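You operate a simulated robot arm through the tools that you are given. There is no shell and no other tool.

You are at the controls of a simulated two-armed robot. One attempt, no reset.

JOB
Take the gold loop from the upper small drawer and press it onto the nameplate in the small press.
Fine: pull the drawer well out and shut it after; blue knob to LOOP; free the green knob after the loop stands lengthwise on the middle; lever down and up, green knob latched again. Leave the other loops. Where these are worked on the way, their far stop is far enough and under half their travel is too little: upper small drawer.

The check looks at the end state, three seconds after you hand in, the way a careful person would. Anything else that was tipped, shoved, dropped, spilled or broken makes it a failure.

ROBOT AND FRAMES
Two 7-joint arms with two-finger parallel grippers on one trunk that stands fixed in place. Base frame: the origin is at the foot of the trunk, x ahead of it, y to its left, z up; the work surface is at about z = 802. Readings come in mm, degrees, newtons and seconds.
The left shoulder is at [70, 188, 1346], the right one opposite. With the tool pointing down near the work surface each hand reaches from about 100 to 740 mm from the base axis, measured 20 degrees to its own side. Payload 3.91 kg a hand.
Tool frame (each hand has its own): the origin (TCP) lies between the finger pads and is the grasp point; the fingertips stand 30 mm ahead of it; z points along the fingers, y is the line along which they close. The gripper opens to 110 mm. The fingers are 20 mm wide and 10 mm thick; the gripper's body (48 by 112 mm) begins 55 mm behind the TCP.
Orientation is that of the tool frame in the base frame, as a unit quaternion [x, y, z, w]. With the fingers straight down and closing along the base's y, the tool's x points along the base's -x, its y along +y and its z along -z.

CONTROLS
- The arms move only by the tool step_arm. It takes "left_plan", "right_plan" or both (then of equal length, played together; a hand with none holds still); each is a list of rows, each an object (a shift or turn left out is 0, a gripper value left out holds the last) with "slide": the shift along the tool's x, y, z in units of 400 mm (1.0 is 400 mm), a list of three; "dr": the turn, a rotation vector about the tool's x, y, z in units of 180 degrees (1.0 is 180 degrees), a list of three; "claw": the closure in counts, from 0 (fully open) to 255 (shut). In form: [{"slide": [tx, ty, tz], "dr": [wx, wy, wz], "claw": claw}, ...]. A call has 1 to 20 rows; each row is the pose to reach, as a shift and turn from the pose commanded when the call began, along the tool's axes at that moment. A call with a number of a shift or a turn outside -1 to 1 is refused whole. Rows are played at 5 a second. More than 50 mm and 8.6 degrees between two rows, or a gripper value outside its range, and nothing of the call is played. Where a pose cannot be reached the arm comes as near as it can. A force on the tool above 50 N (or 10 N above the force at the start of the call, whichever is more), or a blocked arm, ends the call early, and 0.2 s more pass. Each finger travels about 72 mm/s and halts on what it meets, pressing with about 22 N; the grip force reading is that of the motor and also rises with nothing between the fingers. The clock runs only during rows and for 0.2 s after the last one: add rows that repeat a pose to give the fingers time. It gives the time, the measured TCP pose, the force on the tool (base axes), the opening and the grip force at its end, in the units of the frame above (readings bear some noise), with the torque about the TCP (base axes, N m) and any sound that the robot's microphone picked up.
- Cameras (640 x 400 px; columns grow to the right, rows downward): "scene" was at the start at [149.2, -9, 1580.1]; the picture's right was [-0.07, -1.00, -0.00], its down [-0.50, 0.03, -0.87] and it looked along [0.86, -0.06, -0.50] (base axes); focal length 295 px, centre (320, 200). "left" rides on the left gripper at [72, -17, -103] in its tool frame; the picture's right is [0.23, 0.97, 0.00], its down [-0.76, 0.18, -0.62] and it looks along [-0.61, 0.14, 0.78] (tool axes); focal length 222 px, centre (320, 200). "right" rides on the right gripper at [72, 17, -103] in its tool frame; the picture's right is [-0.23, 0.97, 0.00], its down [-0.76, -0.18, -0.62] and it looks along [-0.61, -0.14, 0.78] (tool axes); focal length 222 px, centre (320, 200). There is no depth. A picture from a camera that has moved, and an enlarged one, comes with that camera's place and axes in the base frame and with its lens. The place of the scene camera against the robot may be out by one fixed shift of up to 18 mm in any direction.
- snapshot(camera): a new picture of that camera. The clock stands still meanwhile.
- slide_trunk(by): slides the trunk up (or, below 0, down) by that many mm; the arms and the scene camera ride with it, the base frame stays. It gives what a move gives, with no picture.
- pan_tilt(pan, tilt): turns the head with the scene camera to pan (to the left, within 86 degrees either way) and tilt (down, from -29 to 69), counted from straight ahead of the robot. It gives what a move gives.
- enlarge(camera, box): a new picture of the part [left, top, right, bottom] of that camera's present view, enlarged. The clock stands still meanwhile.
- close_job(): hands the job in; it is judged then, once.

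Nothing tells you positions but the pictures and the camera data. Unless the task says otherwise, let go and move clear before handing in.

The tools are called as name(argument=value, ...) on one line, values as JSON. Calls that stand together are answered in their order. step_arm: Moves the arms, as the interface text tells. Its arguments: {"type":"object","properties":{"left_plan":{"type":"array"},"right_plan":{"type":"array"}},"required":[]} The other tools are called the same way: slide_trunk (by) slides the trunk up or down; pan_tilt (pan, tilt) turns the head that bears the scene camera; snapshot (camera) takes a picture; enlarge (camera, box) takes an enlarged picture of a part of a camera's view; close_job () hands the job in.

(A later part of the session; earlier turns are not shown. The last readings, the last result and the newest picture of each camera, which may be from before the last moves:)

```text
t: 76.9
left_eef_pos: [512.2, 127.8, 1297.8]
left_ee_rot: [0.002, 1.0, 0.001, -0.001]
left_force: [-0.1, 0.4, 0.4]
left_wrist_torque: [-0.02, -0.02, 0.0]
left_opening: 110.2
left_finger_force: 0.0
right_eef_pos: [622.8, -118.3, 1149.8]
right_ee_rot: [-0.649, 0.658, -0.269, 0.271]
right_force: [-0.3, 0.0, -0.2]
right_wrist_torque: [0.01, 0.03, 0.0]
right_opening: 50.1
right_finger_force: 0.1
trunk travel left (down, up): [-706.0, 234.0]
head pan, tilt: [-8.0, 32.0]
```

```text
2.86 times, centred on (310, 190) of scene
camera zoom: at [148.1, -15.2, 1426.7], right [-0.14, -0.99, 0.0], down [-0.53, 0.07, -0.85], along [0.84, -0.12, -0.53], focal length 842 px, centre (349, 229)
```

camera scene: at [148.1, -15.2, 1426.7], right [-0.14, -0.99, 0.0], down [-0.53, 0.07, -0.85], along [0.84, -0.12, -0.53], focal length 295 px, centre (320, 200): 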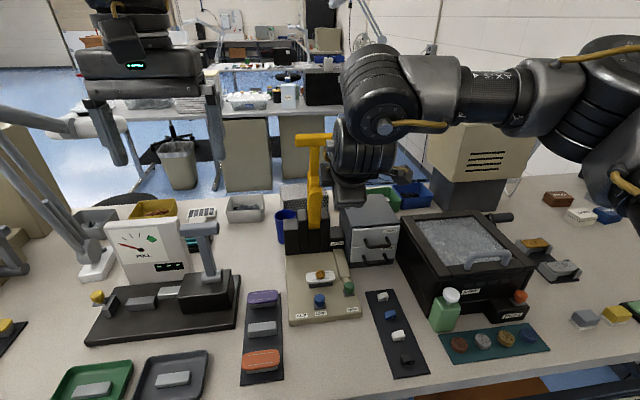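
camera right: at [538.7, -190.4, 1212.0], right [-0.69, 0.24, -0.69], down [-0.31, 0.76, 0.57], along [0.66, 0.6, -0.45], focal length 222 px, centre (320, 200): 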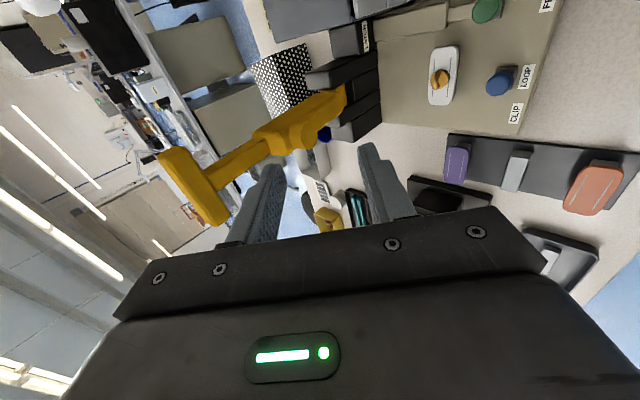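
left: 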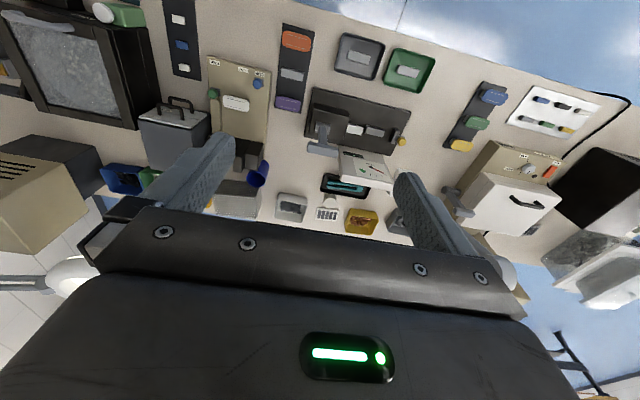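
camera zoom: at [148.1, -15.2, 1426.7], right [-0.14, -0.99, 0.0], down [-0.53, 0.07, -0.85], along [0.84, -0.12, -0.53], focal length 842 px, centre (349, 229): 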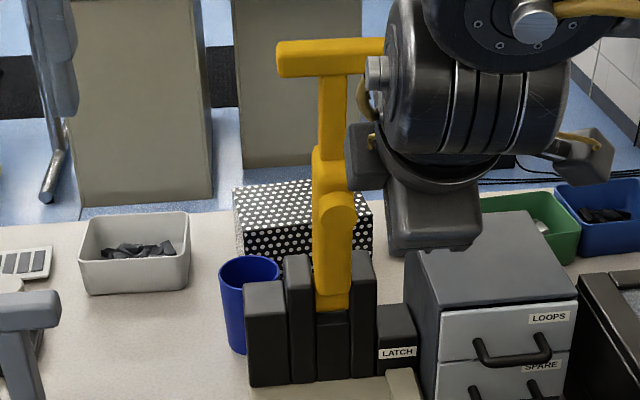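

Both cameras agree: the T-bar is centred near (780, -91, 1190) and its pad faces the loop, so the pivot works out near (805, 938). I'll move up in front of the bar with the fingers open 60 mm, aimed at its right half.

step_arm(right_plan=[{"slide": [0.0006, -0.087, -0.011], "claw": 116}, {"slide": [0.0012, -0.174, -0.022], "claw": 116}, {"slide": [0.0018, -0.261, -0.034], "claw": 116}, {"slide": [0.0025, -0.348, -0.045], "claw": 116}, {"slide": [0.0025, -0.348, -0.045], "claw": 116}])

snapshot(camera="right")

snapshot(camera="scene")

```text
t: 78.1
left_eef_pos: [511.7, 126.7, 1298.2]
left_ee_rot: [0.002, 1.0, 0.001, -0.001]
left_force: [-0.3, 0.0, -0.7]
left_wrist_torque: [0.03, -0.01, 0.0]
left_opening: 110.1
left_finger_force: 0.0
right_eef_pos: [707.1, -118.2, 1261.4]
right_ee_rot: [-0.65, 0.658, -0.268, 0.27]
right_force: [0.4, -0.3, 0.3]
right_wrist_torque: [0.0, -0.03, -0.02]
right_opening: 60.0
right_finger_force: 0.0
trunk travel left (down, up): [-706.0, 234.0]
head pan, tilt: [-8.0, 32.0]
```

```text
taken
camera right: at [622.0, -191.3, 1324.7], right [-0.69, 0.24, -0.69], down [-0.31, 0.76, 0.57], along [0.66, 0.6, -0.45], focal length 222 px, centre (320, 200)
```

right: 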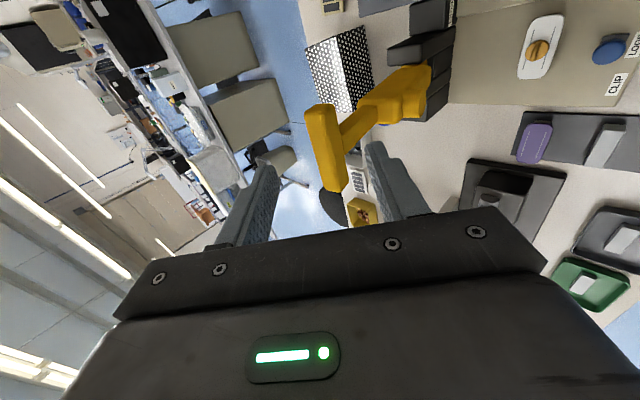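

```text
taken
camera scene: at [147.7, -15.6, 1426.8], right [-0.14, -0.99, 0.0], down [-0.52, 0.07, -0.85], along [0.84, -0.12, -0.53], focal length 295 px, centre (320, 200)
```

scene: 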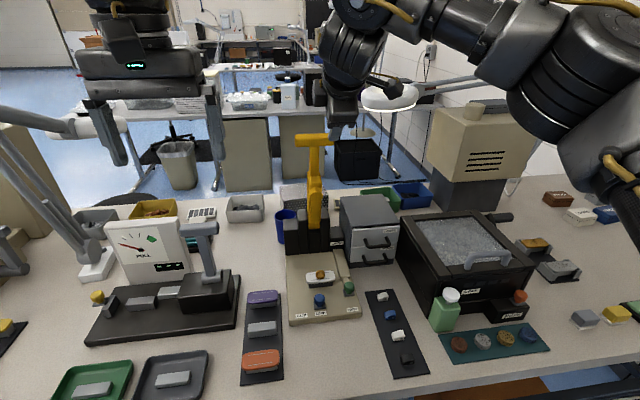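

enlarge(camera="right", box=[230, 80, 430, 220])

enlarge(camera="scene", box=[270, 80, 390, 220])

```text
2.86 times, centred on (330, 150) of right
camera zoom: at [622.0, -191.3, 1324.7], right [-0.69, 0.24, -0.69], down [-0.31, 0.76, 0.57], along [0.66, 0.6, -0.45], focal length 635 px, centre (291, 343)
```

zoom: 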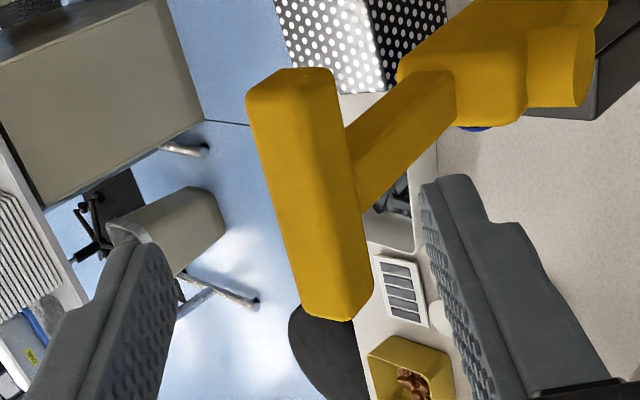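

```text
2.86 times, centred on (330, 150) of scene
camera zoom: at [147.7, -15.6, 1426.8], right [-0.14, -0.99, 0.0], down [-0.52, 0.07, -0.85], along [0.84, -0.12, -0.53], focal length 842 px, centre (291, 343)
```

zoom: 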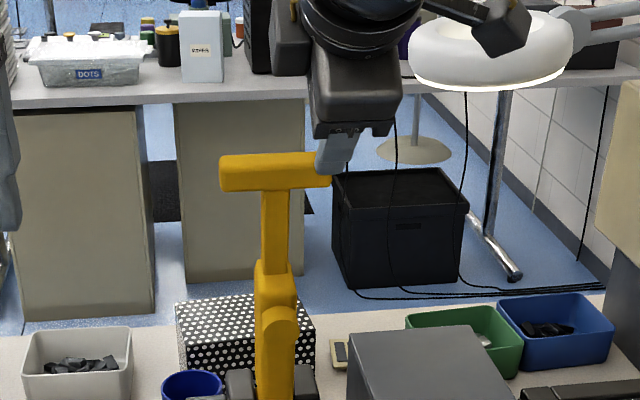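

The bar is centred between the open fingers and about 100 mm ahead. Advancing along the finger direction so they close around it.

step_arm(right_plan=[{"slide": [0.004, 0, 0.05], "claw": 116}, {"slide": [0.006, 0, 0.1], "claw": 116}, {"slide": [0.006, 0, 0.15], "claw": 116}, {"slide": [0.006, 0, 0.2], "claw": 116}, {"slide": [0.006, 0, 0.24], "claw": 116}, {"slide": [0.006, 0, 0.24], "claw": 116}])

snapshot(camera="right")

enlarge(camera="scene", box=[270, 80, 390, 220])

```text
t: 79.5
left_eef_pos: [511.2, 127.3, 1296.8]
left_ee_rot: [0.001, 1.0, 0.001, 0.0]
left_force: [0.1, -0.8, 0.5]
left_wrist_torque: [0.0, -0.01, 0.03]
left_opening: 109.9
left_finger_force: 0.2
right_eef_pos: [775.9, -123.3, 1193.9]
right_ee_rot: [-0.65, 0.657, -0.269, 0.27]
right_force: [0.0, 0.4, 0.4]
right_wrist_torque: [-0.03, 0.0, -0.01]
right_opening: 59.8
right_finger_force: 0.1
trunk travel left (down, up): [-706.0, 234.0]
head pan, tilt: [-8.0, 32.0]
```

```text
taken
camera right: at [691.5, -194.7, 1256.3], right [-0.69, 0.24, -0.69], down [-0.31, 0.76, 0.57], along [0.66, 0.6, -0.45], focal length 222 px, centre (320, 200)
```

right: 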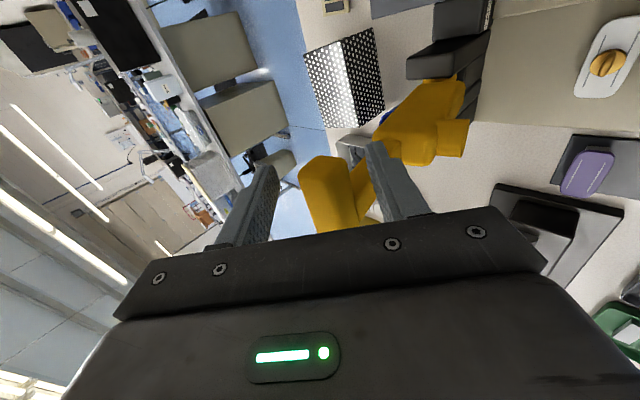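

```text
2.86 times, centred on (330, 150) of scene
camera zoom: at [147.1, -15.2, 1426.8], right [-0.14, -0.99, 0.0], down [-0.52, 0.07, -0.85], along [0.84, -0.12, -0.53], focal length 842 px, centre (291, 343)
```

zoom: 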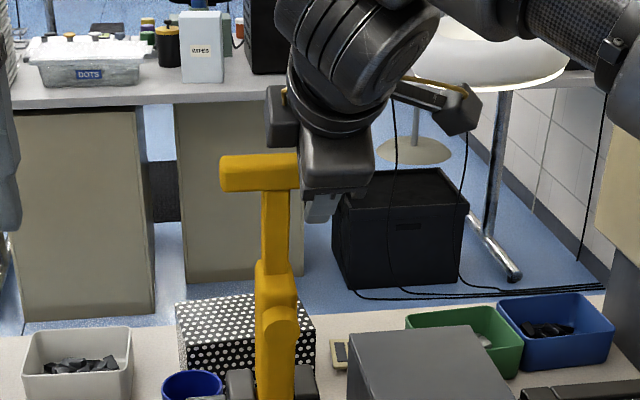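

step_arm(right_plan=[{"claw": 135}, {"claw": 150}, {"claw": 162}, {"claw": 162}])

enlarge(camera="right", box=[220, 100, 440, 240])

```text
t: 80.5
left_eef_pos: [512.3, 126.8, 1297.1]
left_ee_rot: [0.002, 1.0, 0.0, -0.001]
left_force: [0.7, 0.0, -0.5]
left_wrist_torque: [0.01, 0.0, -0.02]
left_opening: 109.9
left_finger_force: 0.0
right_eef_pos: [775.8, -121.9, 1193.4]
right_ee_rot: [-0.65, 0.658, -0.268, 0.27]
right_force: [-0.4, -1.0, -0.3]
right_wrist_torque: [-0.01, 0.02, 0.01]
right_opening: 40.5
right_finger_force: 0.3
trunk travel left (down, up): [-706.0, 234.0]
head pan, tilt: [-8.0, 32.0]
```

```text
2.86 times, centred on (330, 170) of right
camera zoom: at [691.8, -194.6, 1256.2], right [-0.69, 0.24, -0.69], down [-0.31, 0.76, 0.57], along [0.66, 0.6, -0.45], focal length 635 px, centre (291, 286)
```

zoom: 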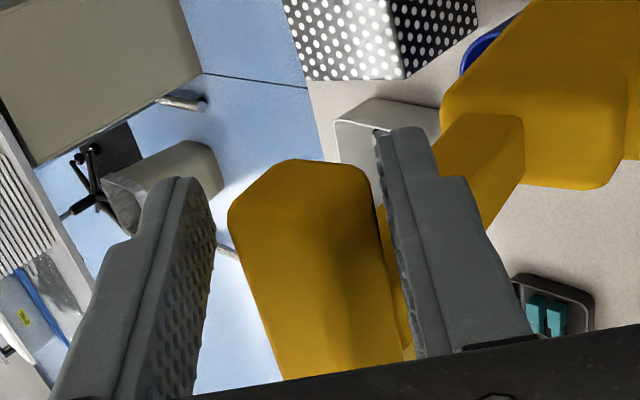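

The bar is caged with a few millimetres of play. I'll start swinging the lever forward about 10° along the estimated arc and check the response.

step_arm(right_plan=[{"slide": [0.0003, 0.0222, -0.0168], "claw": 162}, {"slide": [0.0006, 0.0443, -0.0333], "claw": 162}, {"slide": [0.001, 0.0678, -0.0477], "claw": 162}, {"slide": [0.0013, 0.0913, -0.062], "claw": 162}, {"slide": [0.0013, 0.0913, -0.062], "claw": 162}])

enlarge(camera="right", box=[220, 100, 440, 240])

enlarge(camera="scene", box=[260, 100, 380, 310])

```text
t: 81.7
left_eef_pos: [510.9, 127.2, 1296.7]
left_ee_rot: [0.002, 1.0, 0.001, -0.001]
left_force: [0.5, -0.1, 0.5]
left_wrist_torque: [0.0, -0.03, -0.02]
left_opening: 110.1
left_finger_force: 0.0
right_eef_pos: [732.2, -120.4, 1185.1]
right_ee_rot: [-0.65, 0.658, -0.268, 0.27]
right_force: [0.1, -0.1, 0.5]
right_wrist_torque: [0.01, 0.04, -0.01]
right_opening: 39.9
right_finger_force: 0.1
trunk travel left (down, up): [-706.0, 234.0]
head pan, tilt: [-8.0, 32.0]
```

```text
2.86 times, centred on (330, 170) of right
camera zoom: at [647.5, -194.1, 1246.7], right [-0.69, 0.24, -0.68], down [-0.31, 0.76, 0.57], along [0.66, 0.6, -0.45], focal length 635 px, centre (291, 286)
```

zoom: 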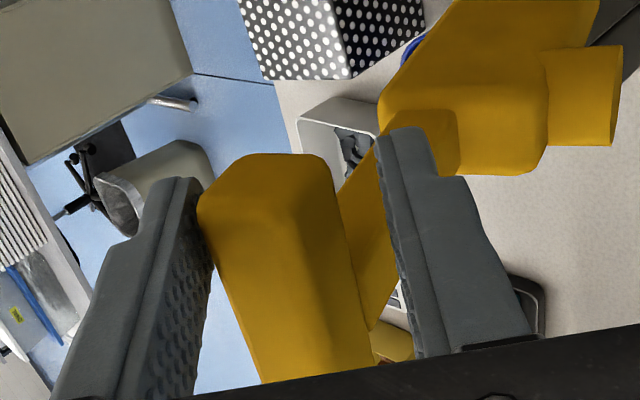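

```text
1.90 times, centred on (320, 205) of scene
camera zoom: at [147.7, -15.1, 1426.8], right [-0.14, -0.99, 0.0], down [-0.52, 0.07, -0.85], along [0.84, -0.12, -0.53], focal length 562 px, centre (320, 190)
```

zoom: 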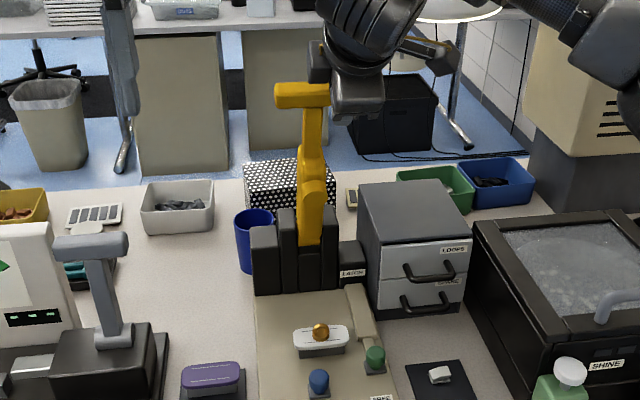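

The lever follows easily with almost no force, with the rear finger pulling it. Continuing to about 30°.

step_arm(right_plan=[{"slide": [0.0004, 0.0245, -0.013], "claw": 162}, {"slide": [0.0007, 0.0495, -0.025], "claw": 162}, {"slide": [0.001, 0.075, -0.0358], "claw": 162}, {"slide": [0.0014, 0.1005, -0.0455], "claw": 162}, {"slide": [0.0018, 0.127, -0.054], "claw": 162}, {"slide": [0.0021, 0.1535, -0.0613], "claw": 162}, {"slide": [0.0025, 0.1805, -0.0674], "claw": 162}, {"slide": [0.0029, 0.2077, -0.0725], "claw": 162}, {"slide": [0.0029, 0.2077, -0.0725], "claw": 162}])

enlarge(camera="right", box=[220, 100, 440, 240])

enlarge(camera="scene", box=[260, 100, 380, 310])

```text
t: 83.7
left_eef_pos: [511.8, 126.7, 1297.2]
left_ee_rot: [0.001, 1.0, 0.001, -0.001]
left_force: [-0.4, 0.2, 0.8]
left_wrist_torque: [0.0, -0.02, -0.02]
left_opening: 109.9
left_finger_force: 0.0
right_eef_pos: [652.3, -122.6, 1148.3]
right_ee_rot: [-0.65, 0.658, -0.269, 0.271]
right_force: [-1.3, 0.4, -1.7]
right_wrist_torque: [-0.04, 0.03, 0.01]
right_opening: 40.9
right_finger_force: 1.1
trunk travel left (down, up): [-706.0, 234.0]
head pan, tilt: [-8.0, 32.0]
```

```text
2.86 times, centred on (330, 170) of right
camera zoom: at [567.5, -194.8, 1210.2], right [-0.69, 0.24, -0.68], down [-0.31, 0.76, 0.57], along [0.66, 0.6, -0.45], focal length 635 px, centre (291, 286)
```

zoom: 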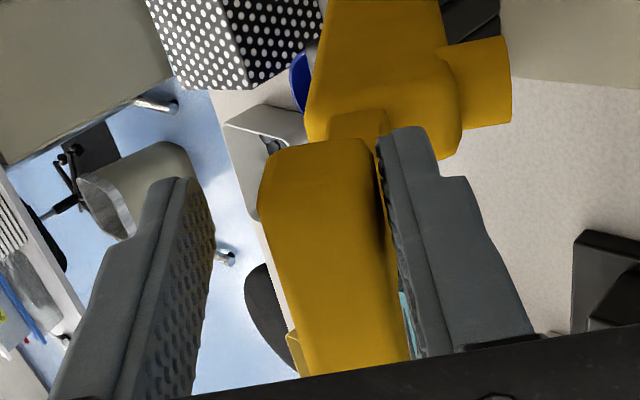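

```text
1.90 times, centred on (320, 205) of scene
camera zoom: at [147.5, -15.2, 1426.8], right [-0.14, -0.99, 0.0], down [-0.52, 0.07, -0.85], along [0.84, -0.12, -0.53], focal length 562 px, centre (320, 190)
```

zoom: 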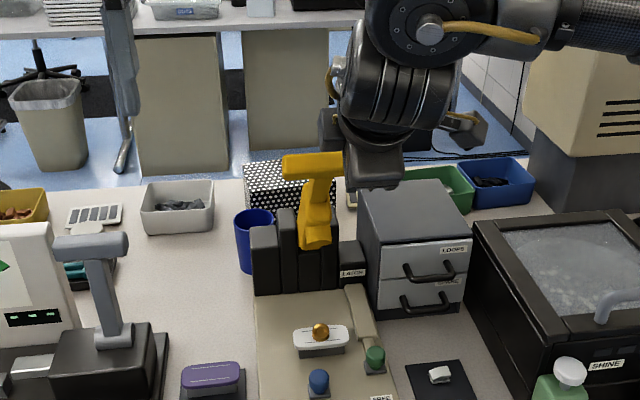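

The lever is past balance and now rests on the lower finger, still well caged. Continuing the arc to about 50°, nudging slightly deeper onto the bar.

step_arm(right_plan=[{"slide": [0.0004, 0.0275, -0.001], "claw": 162}, {"slide": [0.0007, 0.0548, 0.001], "claw": 162}, {"slide": [0.001, 0.082, 0.002], "claw": 162}, {"slide": [0.0014, 0.1098, 0.0045], "claw": 162}, {"slide": [0.0018, 0.1375, 0.006], "claw": 162}, {"slide": [0.0021, 0.165, 0.0075], "claw": 162}, {"slide": [0.0025, 0.192, 0.011], "claw": 162}, {"slide": [0.0028, 0.2198, 0.0155], "claw": 162}, {"slide": [0.0028, 0.2198, 0.0155], "claw": 162}])

enlarge(camera="right", box=[220, 100, 440, 240])

enlarge(camera="scene", box=[260, 100, 380, 310])

```text
t: 85.7
left_eef_pos: [511.6, 126.3, 1297.1]
left_ee_rot: [0.001, 1.0, 0.001, 0.0]
left_force: [-0.9, -0.3, -0.5]
left_wrist_torque: [-0.01, 0.0, -0.02]
left_opening: 109.9
left_finger_force: 0.1
right_eef_pos: [594.1, -122.6, 1079.8]
right_ee_rot: [-0.649, 0.658, -0.268, 0.271]
right_force: [-0.4, -0.3, -1.4]
right_wrist_torque: [-0.06, 0.0, 0.0]
right_opening: 40.4
right_finger_force: 0.5
trunk travel left (down, up): [-706.0, 234.0]
head pan, tilt: [-8.0, 32.0]
```

```text
2.86 times, centred on (330, 170) of right
camera zoom: at [509.5, -195.1, 1142.5], right [-0.69, 0.24, -0.68], down [-0.31, 0.76, 0.57], along [0.66, 0.6, -0.45], focal length 635 px, centre (291, 286)
```

zoom: 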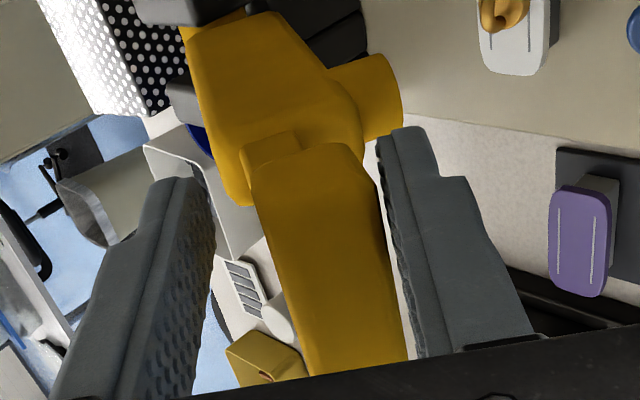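

```text
1.90 times, centred on (320, 205) of scene
camera zoom: at [147.7, -15.2, 1426.8], right [-0.14, -0.99, 0.0], down [-0.52, 0.07, -0.85], along [0.84, -0.12, -0.53], focal length 562 px, centre (320, 190)
```

zoom: 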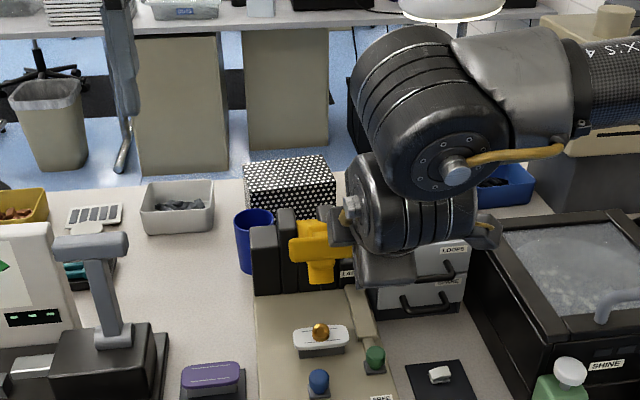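

Still following well. I'll take the next 20° in smaller rows and keep watching the force, since the pad approaches the loop near the bottom.

step_arm(right_plan=[{"slide": [0.0003, 0.0254, 0.0106], "claw": 162}, {"slide": [0.0006, 0.0508, 0.0212], "claw": 162}, {"slide": [0.0009, 0.0761, 0.0318], "claw": 162}, {"slide": [0.0012, 0.1015, 0.0425], "claw": 162}, {"slide": [0.0015, 0.125, 0.054], "claw": 162}, {"slide": [0.0018, 0.1487, 0.0665], "claw": 162}, {"slide": [0.0021, 0.1725, 0.079], "claw": 162}, {"slide": [0.0023, 0.196, 0.092], "claw": 162}, {"slide": [0.0023, 0.196, 0.092], "claw": 162}])

enlarge(camera="right", box=[220, 100, 440, 240])

enlarge(camera="scene", box=[260, 160, 380, 330])

```text
t: 87.7
left_eef_pos: [511.7, 126.0, 1297.7]
left_ee_rot: [0.001, 1.0, 0.001, -0.001]
left_force: [-0.4, 0.2, 0.9]
left_wrist_torque: [-0.05, -0.01, 0.04]
left_opening: 110.1
left_finger_force: 0.1
right_eef_pos: [563.9, -122.7, 999.1]
right_ee_rot: [-0.65, 0.658, -0.268, 0.271]
right_force: [-1.3, 0.4, -1.7]
right_wrist_torque: [0.01, 0.03, 0.04]
right_opening: 40.8
right_finger_force: 0.8
trunk travel left (down, up): [-706.0, 234.0]
head pan, tilt: [-8.0, 32.0]
```

```text
2.86 times, centred on (330, 170) of right
camera zoom: at [479.2, -194.5, 1060.9], right [-0.69, 0.24, -0.68], down [-0.31, 0.76, 0.57], along [0.66, 0.6, -0.45], focal length 635 px, centre (291, 286)
```

zoom: 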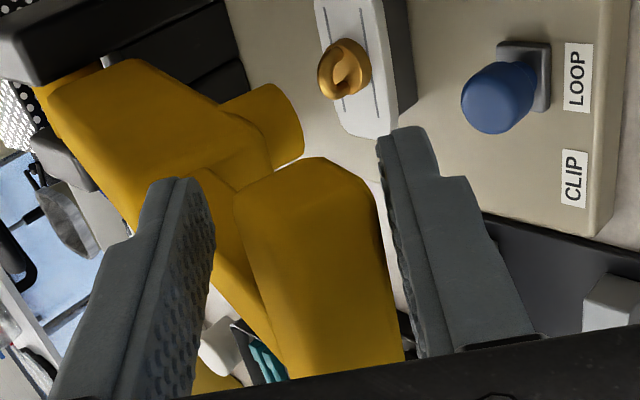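

```text
2.35 times, centred on (320, 245) of scene
camera zoom: at [147.6, -15.2, 1426.8], right [-0.14, -0.99, 0.0], down [-0.52, 0.07, -0.85], along [0.84, -0.12, -0.53], focal length 694 px, centre (320, 94)
```

zoom: 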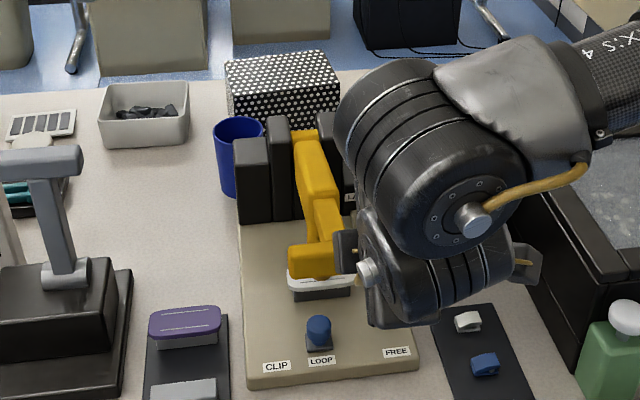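

The pad is heading right for the loop; about 20° remain by my estimate. Next 10°.

step_arm(right_plan=[{"slide": [0.0002, 0.021, 0.016], "claw": 162}, {"slide": [0.0004, 0.042, 0.033], "claw": 162}, {"slide": [0.0006, 0.0625, 0.049], "claw": 162}, {"slide": [0.0008, 0.083, 0.0655], "claw": 162}, {"slide": [0.0008, 0.083, 0.0655], "claw": 162}])

enlarge(camera="right", box=[220, 80, 440, 240])

enlarge(camera="scene", box=[260, 180, 380, 330])

```text
t: 88.9
left_eef_pos: [511.8, 126.7, 1297.4]
left_ee_rot: [0.002, 1.0, 0.001, -0.001]
left_force: [0.0, 0.4, -0.4]
left_wrist_torque: [-0.02, 0.0, 0.02]
left_opening: 109.9
left_finger_force: 0.0
right_eef_pos: [559.4, -123.5, 958.2]
right_ee_rot: [-0.649, 0.658, -0.269, 0.27]
right_force: [-0.2, 0.3, -1.3]
right_wrist_torque: [-0.03, -0.01, 0.0]
right_opening: 40.9
right_finger_force: 0.8
trunk travel left (down, up): [-706.0, 234.0]
head pan, tilt: [-8.0, 32.0]
```

```text
2.50 times, centred on (330, 160) of right
camera zoom: at [474.7, -195.1, 1020.0], right [-0.69, 0.24, -0.69], down [-0.31, 0.76, 0.57], along [0.66, 0.6, -0.45], focal length 555 px, centre (295, 300)
```

zoom: 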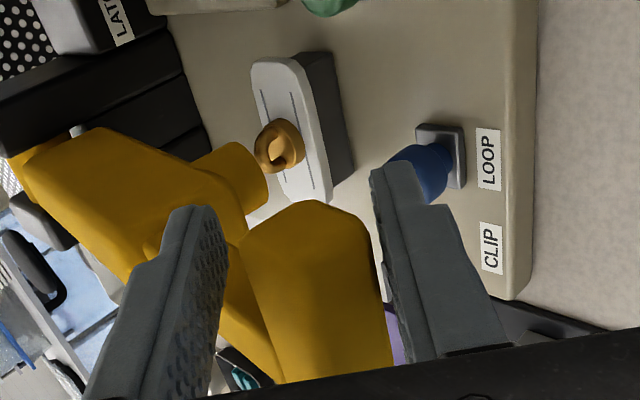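

```text
2.67 times, centred on (320, 255) of scene
camera zoom: at [147.7, -15.2, 1426.7], right [-0.14, -0.99, 0.0], down [-0.52, 0.07, -0.85], along [0.84, -0.12, -0.53], focal length 786 px, centre (320, 53)
```

zoom: 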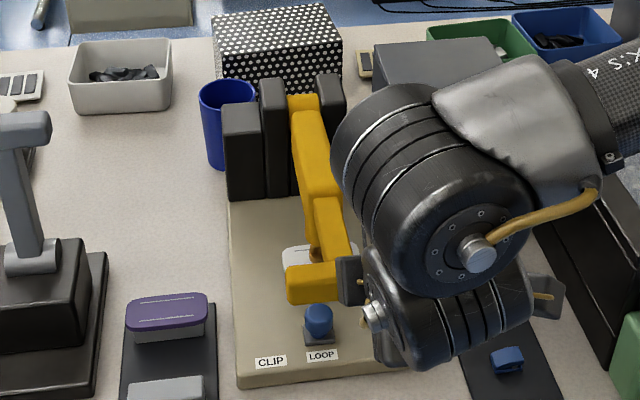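

step_arm(right_plan=[{"slide": [0.0001, 0.0195, 0.0195], "claw": 162}, {"slide": [0.0002, 0.0388, 0.039], "claw": 162}, {"slide": [0.0003, 0.053, 0.0545], "claw": 162}, {"slide": [0.0003, 0.053, 0.0545], "claw": 162}])

enlarge(camera="right", box=[220, 80, 440, 240])

enlarge(camera="scene", box=[260, 180, 380, 330])

```text
t: 89.9
left_eef_pos: [510.8, 126.1, 1296.9]
left_ee_rot: [0.002, 1.0, 0.001, 0.0]
left_force: [-0.5, 0.4, -0.1]
left_wrist_torque: [-0.03, 0.03, 0.0]
left_opening: 110.0
left_finger_force: 0.0
right_eef_pos: [559.7, -121.7, 927.3]
right_ee_rot: [-0.65, 0.659, -0.268, 0.269]
right_force: [0.4, 0.6, -0.8]
right_wrist_torque: [0.0, 0.02, -0.01]
right_opening: 40.1
right_finger_force: 0.0
trunk travel left (down, up): [-706.0, 234.0]
head pan, tilt: [-8.0, 32.0]
```

```text
2.50 times, centred on (330, 160) of right
camera zoom: at [475.2, -193.6, 989.5], right [-0.69, 0.24, -0.69], down [-0.31, 0.76, 0.57], along [0.66, 0.6, -0.45], focal length 555 px, centre (295, 300)
```

zoom: 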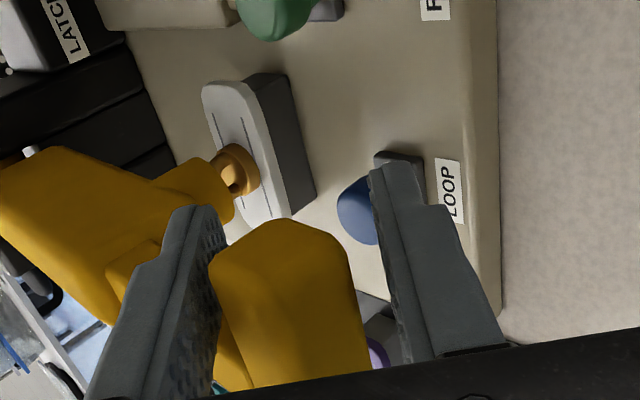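

```text
2.67 times, centred on (320, 255) of scene
camera zoom: at [147.5, -15.2, 1426.8], right [-0.14, -0.99, 0.0], down [-0.52, 0.07, -0.85], along [0.84, -0.12, -0.53], focal length 786 px, centre (320, 53)
```

zoom: 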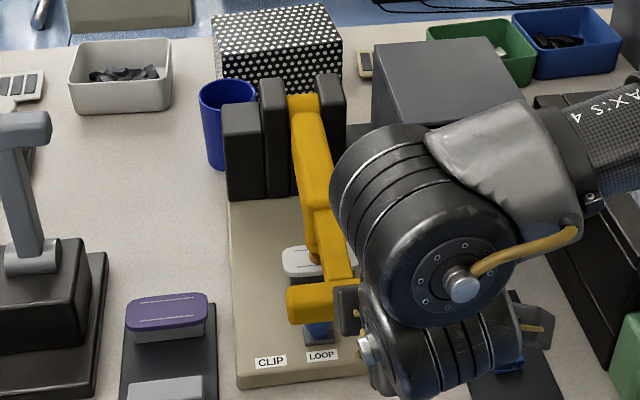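

The pad has reached the loop: the bar now rests against the upper finger. I'll press down in small increments and read the force and any sound.

step_arm(right_plan=[{"slide": [0, 0.007, 0.007], "claw": 162}, {"slide": [0, 0.014, 0.014], "claw": 162}, {"slide": [0, 0.014, 0.014], "claw": 162}])

step_arm(right_plan=[{"slide": [0, 0.005, 0.005], "claw": 162}, {"slide": [0, 0.0105, 0.0105], "claw": 162}, {"slide": [0, 0.0105, 0.0105], "claw": 162}])

enlarge(camera="right", box=[220, 80, 440, 240])

```text
t: 90.7
left_eef_pos: [509.8, 127.5, 1297.8]
left_ee_rot: [0.001, 1.0, 0.001, 0.001]
left_force: [-0.1, -0.2, 0.4]
left_wrist_torque: [0.0, -0.01, 0.02]
left_opening: 109.8
left_finger_force: 0.1
right_eef_pos: [561.5, -121.1, 920.2]
right_ee_rot: [-0.649, 0.658, -0.27, 0.272]
right_force: [4.7, 0.5, 10.9]
right_wrist_torque: [-0.09, 0.06, 0.04]
right_opening: 45.4
right_finger_force: 5.5
trunk travel left (down, up): [-706.0, 234.0]
head pan, tilt: [-8.0, 32.0]
```

```text
t: 91.5
left_eef_pos: [509.2, 127.0, 1298.6]
left_ee_rot: [0.002, 1.0, 0.0, 0.0]
left_force: [0.7, 0.2, 0.1]
left_wrist_torque: [-0.01, 0.0, -0.01]
left_opening: 110.2
left_finger_force: 0.0
right_eef_pos: [560.0, -121.8, 915.3]
right_ee_rot: [-0.649, 0.657, -0.269, 0.272]
right_force: [8.1, 0.3, 24.4]
right_wrist_torque: [-0.21, 0.08, 0.12]
right_opening: 51.6
right_finger_force: 11.1
trunk travel left (down, up): [-706.0, 234.0]
head pan, tilt: [-8.0, 32.0]
```

```text
2.50 times, centred on (330, 160) of right
camera zoom: at [475.1, -193.8, 976.8], right [-0.69, 0.24, -0.69], down [-0.31, 0.76, 0.57], along [0.66, 0.6, -0.45], focal length 555 px, centre (295, 300)
```

zoom: 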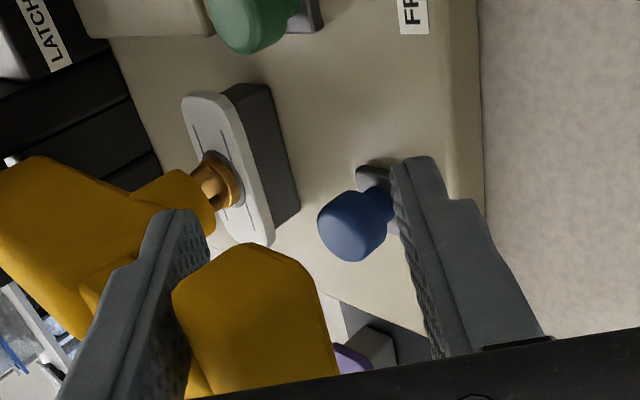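

The fingers are yielding open under the load (about 25 N), so this grip is too soft for a firm press. The lever stays down on the loop by its own weight, so I'll back the hand out along the finger direction and press from above with closed fingers instead.

step_arm(right_plan=[{"slide": [0, -0.006, -0.01], "claw": 150}, {"slide": [0, -0.006, -0.04], "claw": 139}, {"slide": [0, -0.006, -0.09], "claw": 139}, {"slide": [0, -0.006, -0.14], "claw": 139}, {"slide": [0, -0.006, -0.18], "claw": 139}, {"slide": [0, -0.006, -0.18], "claw": 139}])

snapshot(camera="right")

enlarge(camera="scene", box=[260, 180, 380, 330])

```text
t: 92.9
left_eef_pos: [511.2, 127.6, 1297.3]
left_ee_rot: [0.001, 1.0, 0.001, 0.0]
left_force: [-0.4, 0.2, -0.8]
left_wrist_torque: [-0.04, 0.04, 0.01]
left_opening: 110.1
left_finger_force: 0.0
right_eef_pos: [511.3, -122.1, 964.6]
right_ee_rot: [-0.651, 0.658, -0.268, 0.269]
right_force: [0.1, 0.2, -0.7]
right_wrist_torque: [-0.02, 0.04, -0.02]
right_opening: 50.0
right_finger_force: 0.0
trunk travel left (down, up): [-706.0, 234.0]
head pan, tilt: [-8.0, 32.0]
```

```text
taken
camera right: at [426.5, -195.0, 1027.8], right [-0.69, 0.24, -0.68], down [-0.3, 0.76, 0.57], along [0.66, 0.6, -0.45], focal length 222 px, centre (320, 200)
```

right: 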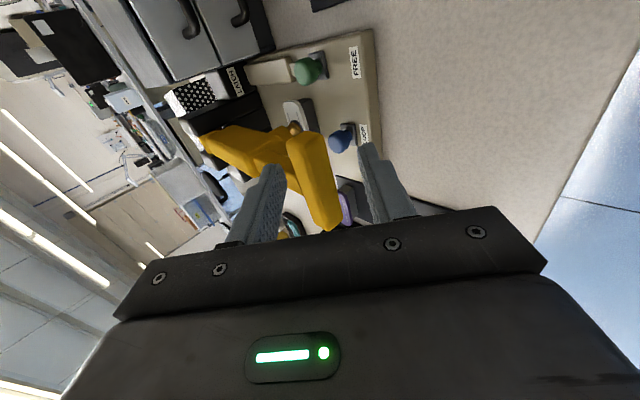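

```text
2.67 times, centred on (320, 255) of scene
camera zoom: at [148.8, -15.5, 1426.6], right [-0.14, -0.99, 0.0], down [-0.53, 0.07, -0.85], along [0.84, -0.12, -0.53], focal length 786 px, centre (320, 53)
```

zoom: 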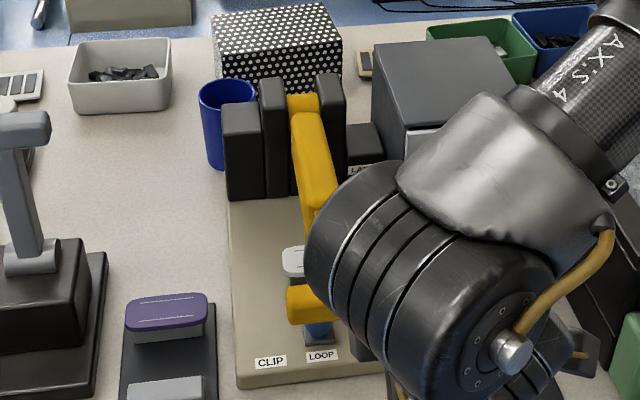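

enlarge(camera="right", box=[190, 60, 410, 240])

```text
2.22 times, centred on (300, 150) of right
camera zoom: at [426.5, -195.0, 1027.8], right [-0.69, 0.24, -0.68], down [-0.3, 0.76, 0.57], along [0.66, 0.6, -0.45], focal length 494 px, centre (364, 311)
```

zoom: 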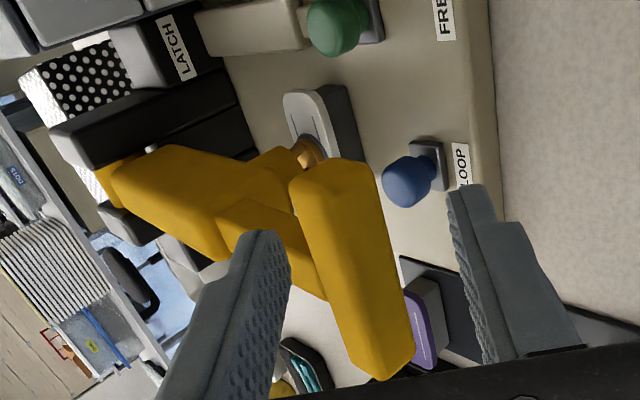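

The lever rests on the loop with the T-bar's top at about z≈937. I'll raise the hand, point it straight down with closed fingers, and come over the bar's middle.

step_arm(right_plan=[{"slide": [-0.01, -0.04, -0.04], "claw": 170}, {"slide": [-0.02, -0.08, -0.08], "dr": [-0.035, 0, 0], "claw": 200}, {"slide": [-0.03, -0.12, -0.12], "dr": [-0.075, 0, 0], "claw": 255}, {"slide": [-0.045, -0.15, -0.15], "dr": [-0.12, 0, 0], "claw": 255}, {"slide": [-0.06, -0.1765, -0.177], "dr": [-0.165, 0, 0], "claw": 255}, {"slide": [-0.075, -0.1765, -0.177], "dr": [-0.21, 0, 0], "claw": 255}, {"slide": [-0.075, -0.1765, -0.177], "dr": [-0.25, 0, 0], "claw": 255}, {"slide": [-0.075, -0.1765, -0.177], "dr": [-0.25, 0, 0], "claw": 255}])

snapshot(camera="right")

snapshot(camera="scene")

```text
t: 94.7
left_eef_pos: [510.6, 126.6, 1298.0]
left_ee_rot: [0.002, 1.0, 0.001, 0.0]
left_force: [0.3, 0.1, -0.6]
left_wrist_torque: [0.01, 0.02, -0.02]
left_opening: 109.9
left_finger_force: 0.1
right_eef_pos: [511.4, -93.9, 1067.6]
right_ee_rot: [-0.704, 0.71, 0.004, 0.0]
right_force: [0.8, 0.4, 1.0]
right_wrist_torque: [-0.01, -0.01, -0.01]
right_opening: 0.0
right_finger_force: 22.0
trunk travel left (down, up): [-706.0, 234.0]
head pan, tilt: [-8.0, 32.0]
```

```text
taken
camera right: at [494.9, -166.6, 1171.0], right [-0.97, 0.24, 0.01], down [0.19, 0.76, 0.63], along [0.14, 0.61, -0.78], focal length 222 px, centre (320, 200)
```

right: 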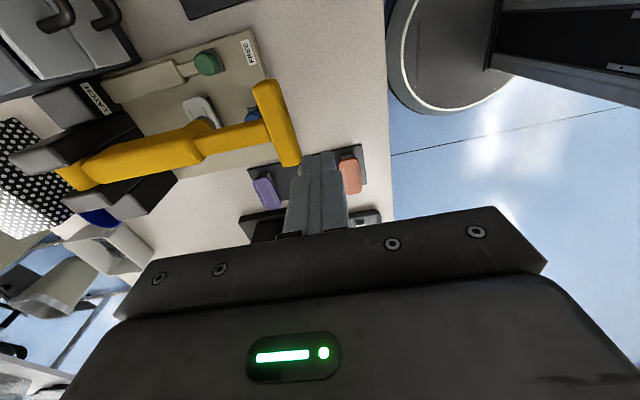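

```text
taken
camera scene: at [147.2, -15.5, 1426.8], right [-0.14, -0.99, 0.0], down [-0.52, 0.07, -0.85], along [0.84, -0.12, -0.53], focal length 295 px, centre (320, 200)
```

scene: 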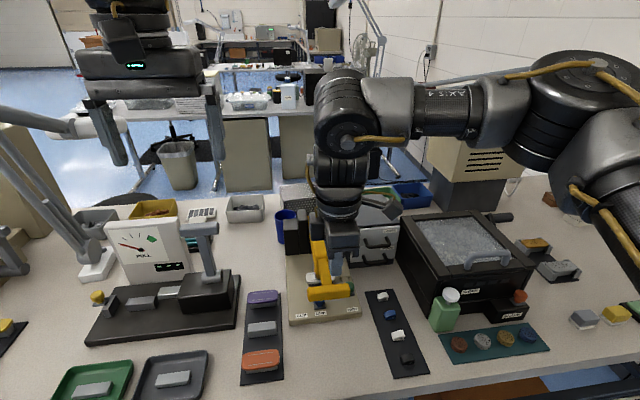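

enlarge(camera="right", box=[170, 60, 330, 180])

```text
3.33 times, centred on (250, 120) of right
camera zoom: at [494.9, -166.6, 1171.0], right [-0.97, 0.24, 0.01], down [0.19, 0.76, 0.63], along [0.14, 0.61, -0.78], focal length 740 px, centre (553, 467)
```

zoom: 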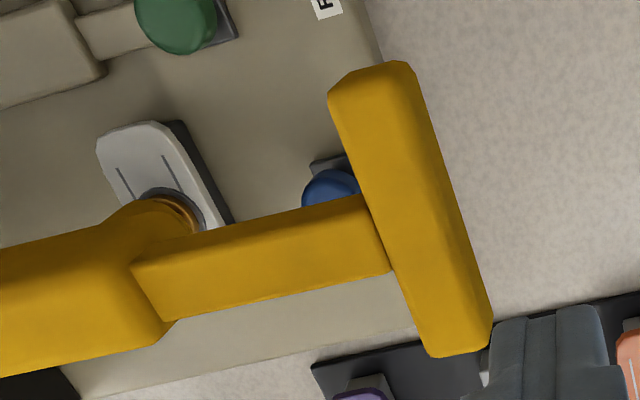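

T-bar centre from above is about (557, -90), top z≈936. Moving the closed fingertips over it and down to just above.

step_arm(right_plan=[{"slide": [-0.004, -0.0625, 0], "claw": 255}, {"slide": [-0.009, -0.125, 0], "claw": 255}, {"slide": [-0.009, -0.125, 0.07], "claw": 255}, {"slide": [-0.009, -0.125, 0.14], "claw": 255}, {"slide": [-0.009, -0.125, 0.2], "claw": 255}, {"slide": [-0.009, -0.125, 0.2], "claw": 255}])

snapshot(camera="right")

enlarge(camera="scene", box=[260, 200, 400, 330])

```text
t: 96.1
left_eef_pos: [510.6, 127.7, 1297.7]
left_ee_rot: [0.002, 1.0, 0.001, 0.0]
left_force: [-0.7, 0.1, 0.3]
left_wrist_torque: [0.01, -0.02, -0.04]
left_opening: 110.2
left_finger_force: 0.1
right_eef_pos: [560.9, -89.6, 986.7]
right_ee_rot: [-0.704, 0.71, 0.005, 0.002]
right_force: [0.4, -0.5, 0.0]
right_wrist_torque: [-0.02, -0.02, 0.01]
right_opening: 0.0
right_finger_force: 21.8
trunk travel left (down, up): [-706.0, 234.0]
head pan, tilt: [-8.0, 32.0]
```

```text
taken
camera right: at [544.1, -163.1, 1090.6], right [-0.97, 0.24, 0.0], down [0.19, 0.76, 0.63], along [0.14, 0.61, -0.78], focal length 222 px, centre (320, 200)
```

right: 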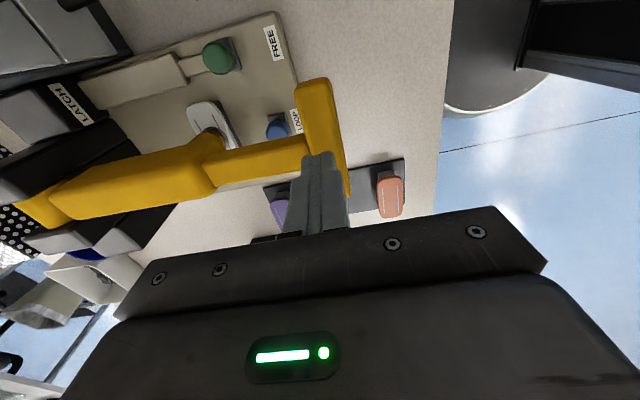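

```text
3.08 times, centred on (330, 265) of scene
camera zoom: at [147.3, -15.3, 1426.8], right [-0.14, -0.99, 0.0], down [-0.52, 0.07, -0.85], along [0.84, -0.12, -0.53], focal length 907 px, centre (289, 0)
```

zoom: 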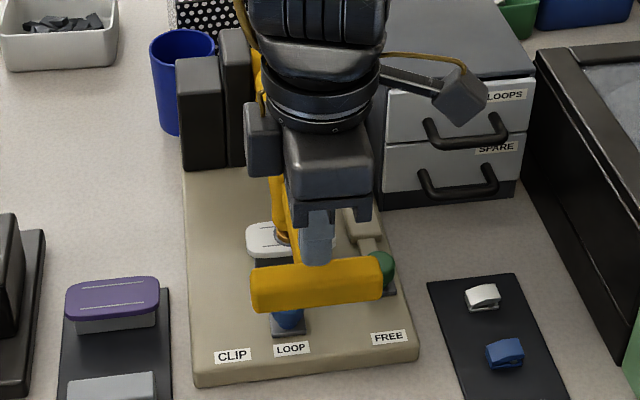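

step_arm(right_plan=[{"slide": [0, 0.002, 0.02], "claw": 255}, {"slide": [0, 0.004, 0.04], "claw": 255}, {"slide": [0, 0.004, 0.04], "claw": 255}])

enlarge(camera="scene", box=[280, 230, 380, 320])

enlarge(camera="right", box=[230, 80, 390, 200])

```text
t: 96.9
left_eef_pos: [509.3, 126.4, 1298.1]
left_ee_rot: [0.001, 1.0, 0.001, -0.001]
left_force: [0.6, 0.2, 0.4]
left_wrist_torque: [0.0, 0.04, 0.0]
left_opening: 110.0
left_finger_force: 0.1
right_eef_pos: [560.2, -89.1, 974.6]
right_ee_rot: [-0.703, 0.711, 0.002, 0.004]
right_force: [11.7, -3.2, 32.1]
right_wrist_torque: [-0.25, -0.13, 0.06]
right_opening: 0.1
right_finger_force: 22.1
trunk travel left (down, up): [-706.0, 234.0]
head pan, tilt: [-8.0, 32.0]
```

```text
4.44 times, centred on (330, 275) of scene
camera zoom: at [145.6, -14.9, 1427.5], right [-0.14, -0.99, 0.0], down [-0.52, 0.07, -0.85], along [0.84, -0.12, -0.53], focal length 1310 px, centre (276, -133)
```

zoom: 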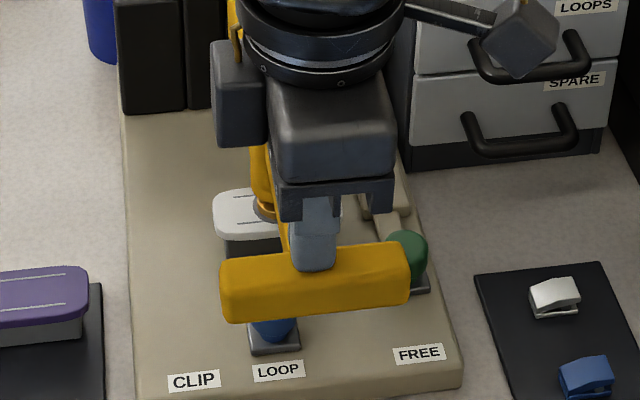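

```text
3.33 times, centred on (310, 140) of right
camera zoom: at [542.1, -162.8, 1077.8], right [-0.97, 0.24, 0.0], down [0.18, 0.75, 0.63], along [0.15, 0.61, -0.78], focal length 740 px, centre (353, 400)
```

zoom: 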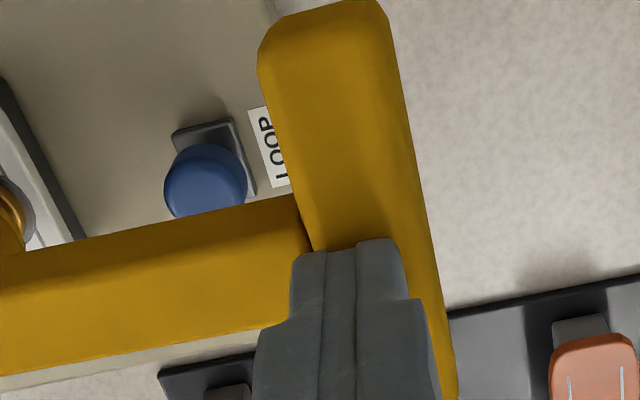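

Contact with the bar's top and about 32 N on it already. I'll add a little more for a firm press.

step_arm(right_plan=[{"slide": [0, 0, 0.003], "claw": 255}, {"slide": [0, 0, 0.004], "claw": 255}, {"slide": [0, 0, 0.004], "claw": 255}, {"slide": [0, 0, 0.004], "claw": 255}])

enlarge(camera="right", box=[150, 60, 390, 240])

```text
t: 97.8
left_eef_pos: [508.6, 126.6, 1299.2]
left_ee_rot: [0.002, 1.0, 0.0, 0.001]
left_force: [0.6, 1.0, -0.9]
left_wrist_torque: [-0.04, 0.0, -0.01]
left_opening: 110.0
left_finger_force: 0.1
right_eef_pos: [559.6, -89.3, 975.4]
right_ee_rot: [-0.703, 0.711, 0.0, 0.006]
right_force: [-1.0, -1.2, 21.4]
right_wrist_torque: [-0.1, 0.21, 0.04]
right_opening: 0.0
right_finger_force: 21.8
trunk travel left (down, up): [-706.0, 234.0]
head pan, tilt: [-8.0, 32.0]
stopped in row 4 (right hand): the force on the tool passed its limit at 50 N (the readings are from after the stop); the commanded pose is now the measured one
```

```text
2.22 times, centred on (270, 150) of right
camera zoom: at [541.5, -163.1, 1078.2], right [-0.97, 0.24, -0.01], down [0.18, 0.75, 0.63], along [0.16, 0.61, -0.77], focal length 494 px, centre (431, 311)
```

zoom: 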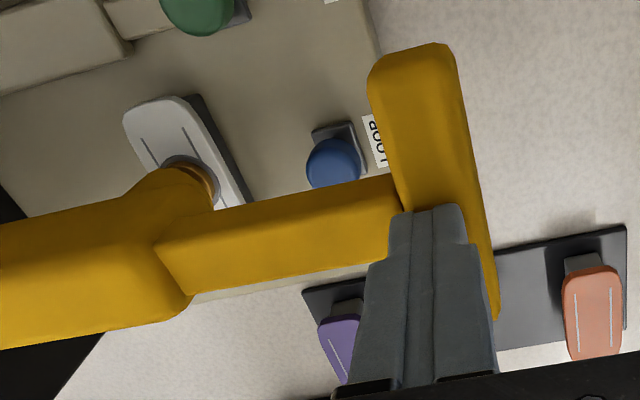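

The press took 50 N against a hard end. I'll look closely at the pad and loop to see the result.

enlarge(camera="right", box=[190, 90, 270, 165])

enlarge(camera="scene", box=[290, 240, 370, 300])

```text
5.33 times, centred on (230, 128) of right
camera zoom: at [541.5, -163.1, 1078.2], right [-0.97, 0.24, -0.01], down [0.18, 0.75, 0.63], along [0.16, 0.61, -0.77], focal length 1185 px, centre (800, 587)
```

zoom: 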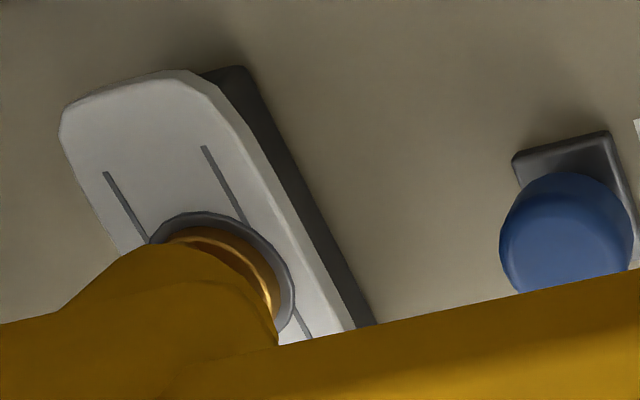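

```text
6.67 times, centred on (330, 270) of scene
camera zoom: at [144.1, -15.4, 1426.6], right [-0.14, -0.99, 0.0], down [-0.52, 0.07, -0.85], along [0.84, -0.12, -0.53], focal length 1966 px, centre (253, -267)
```

zoom: 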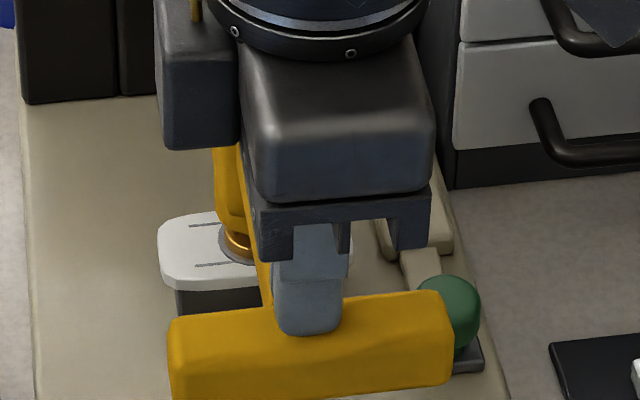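

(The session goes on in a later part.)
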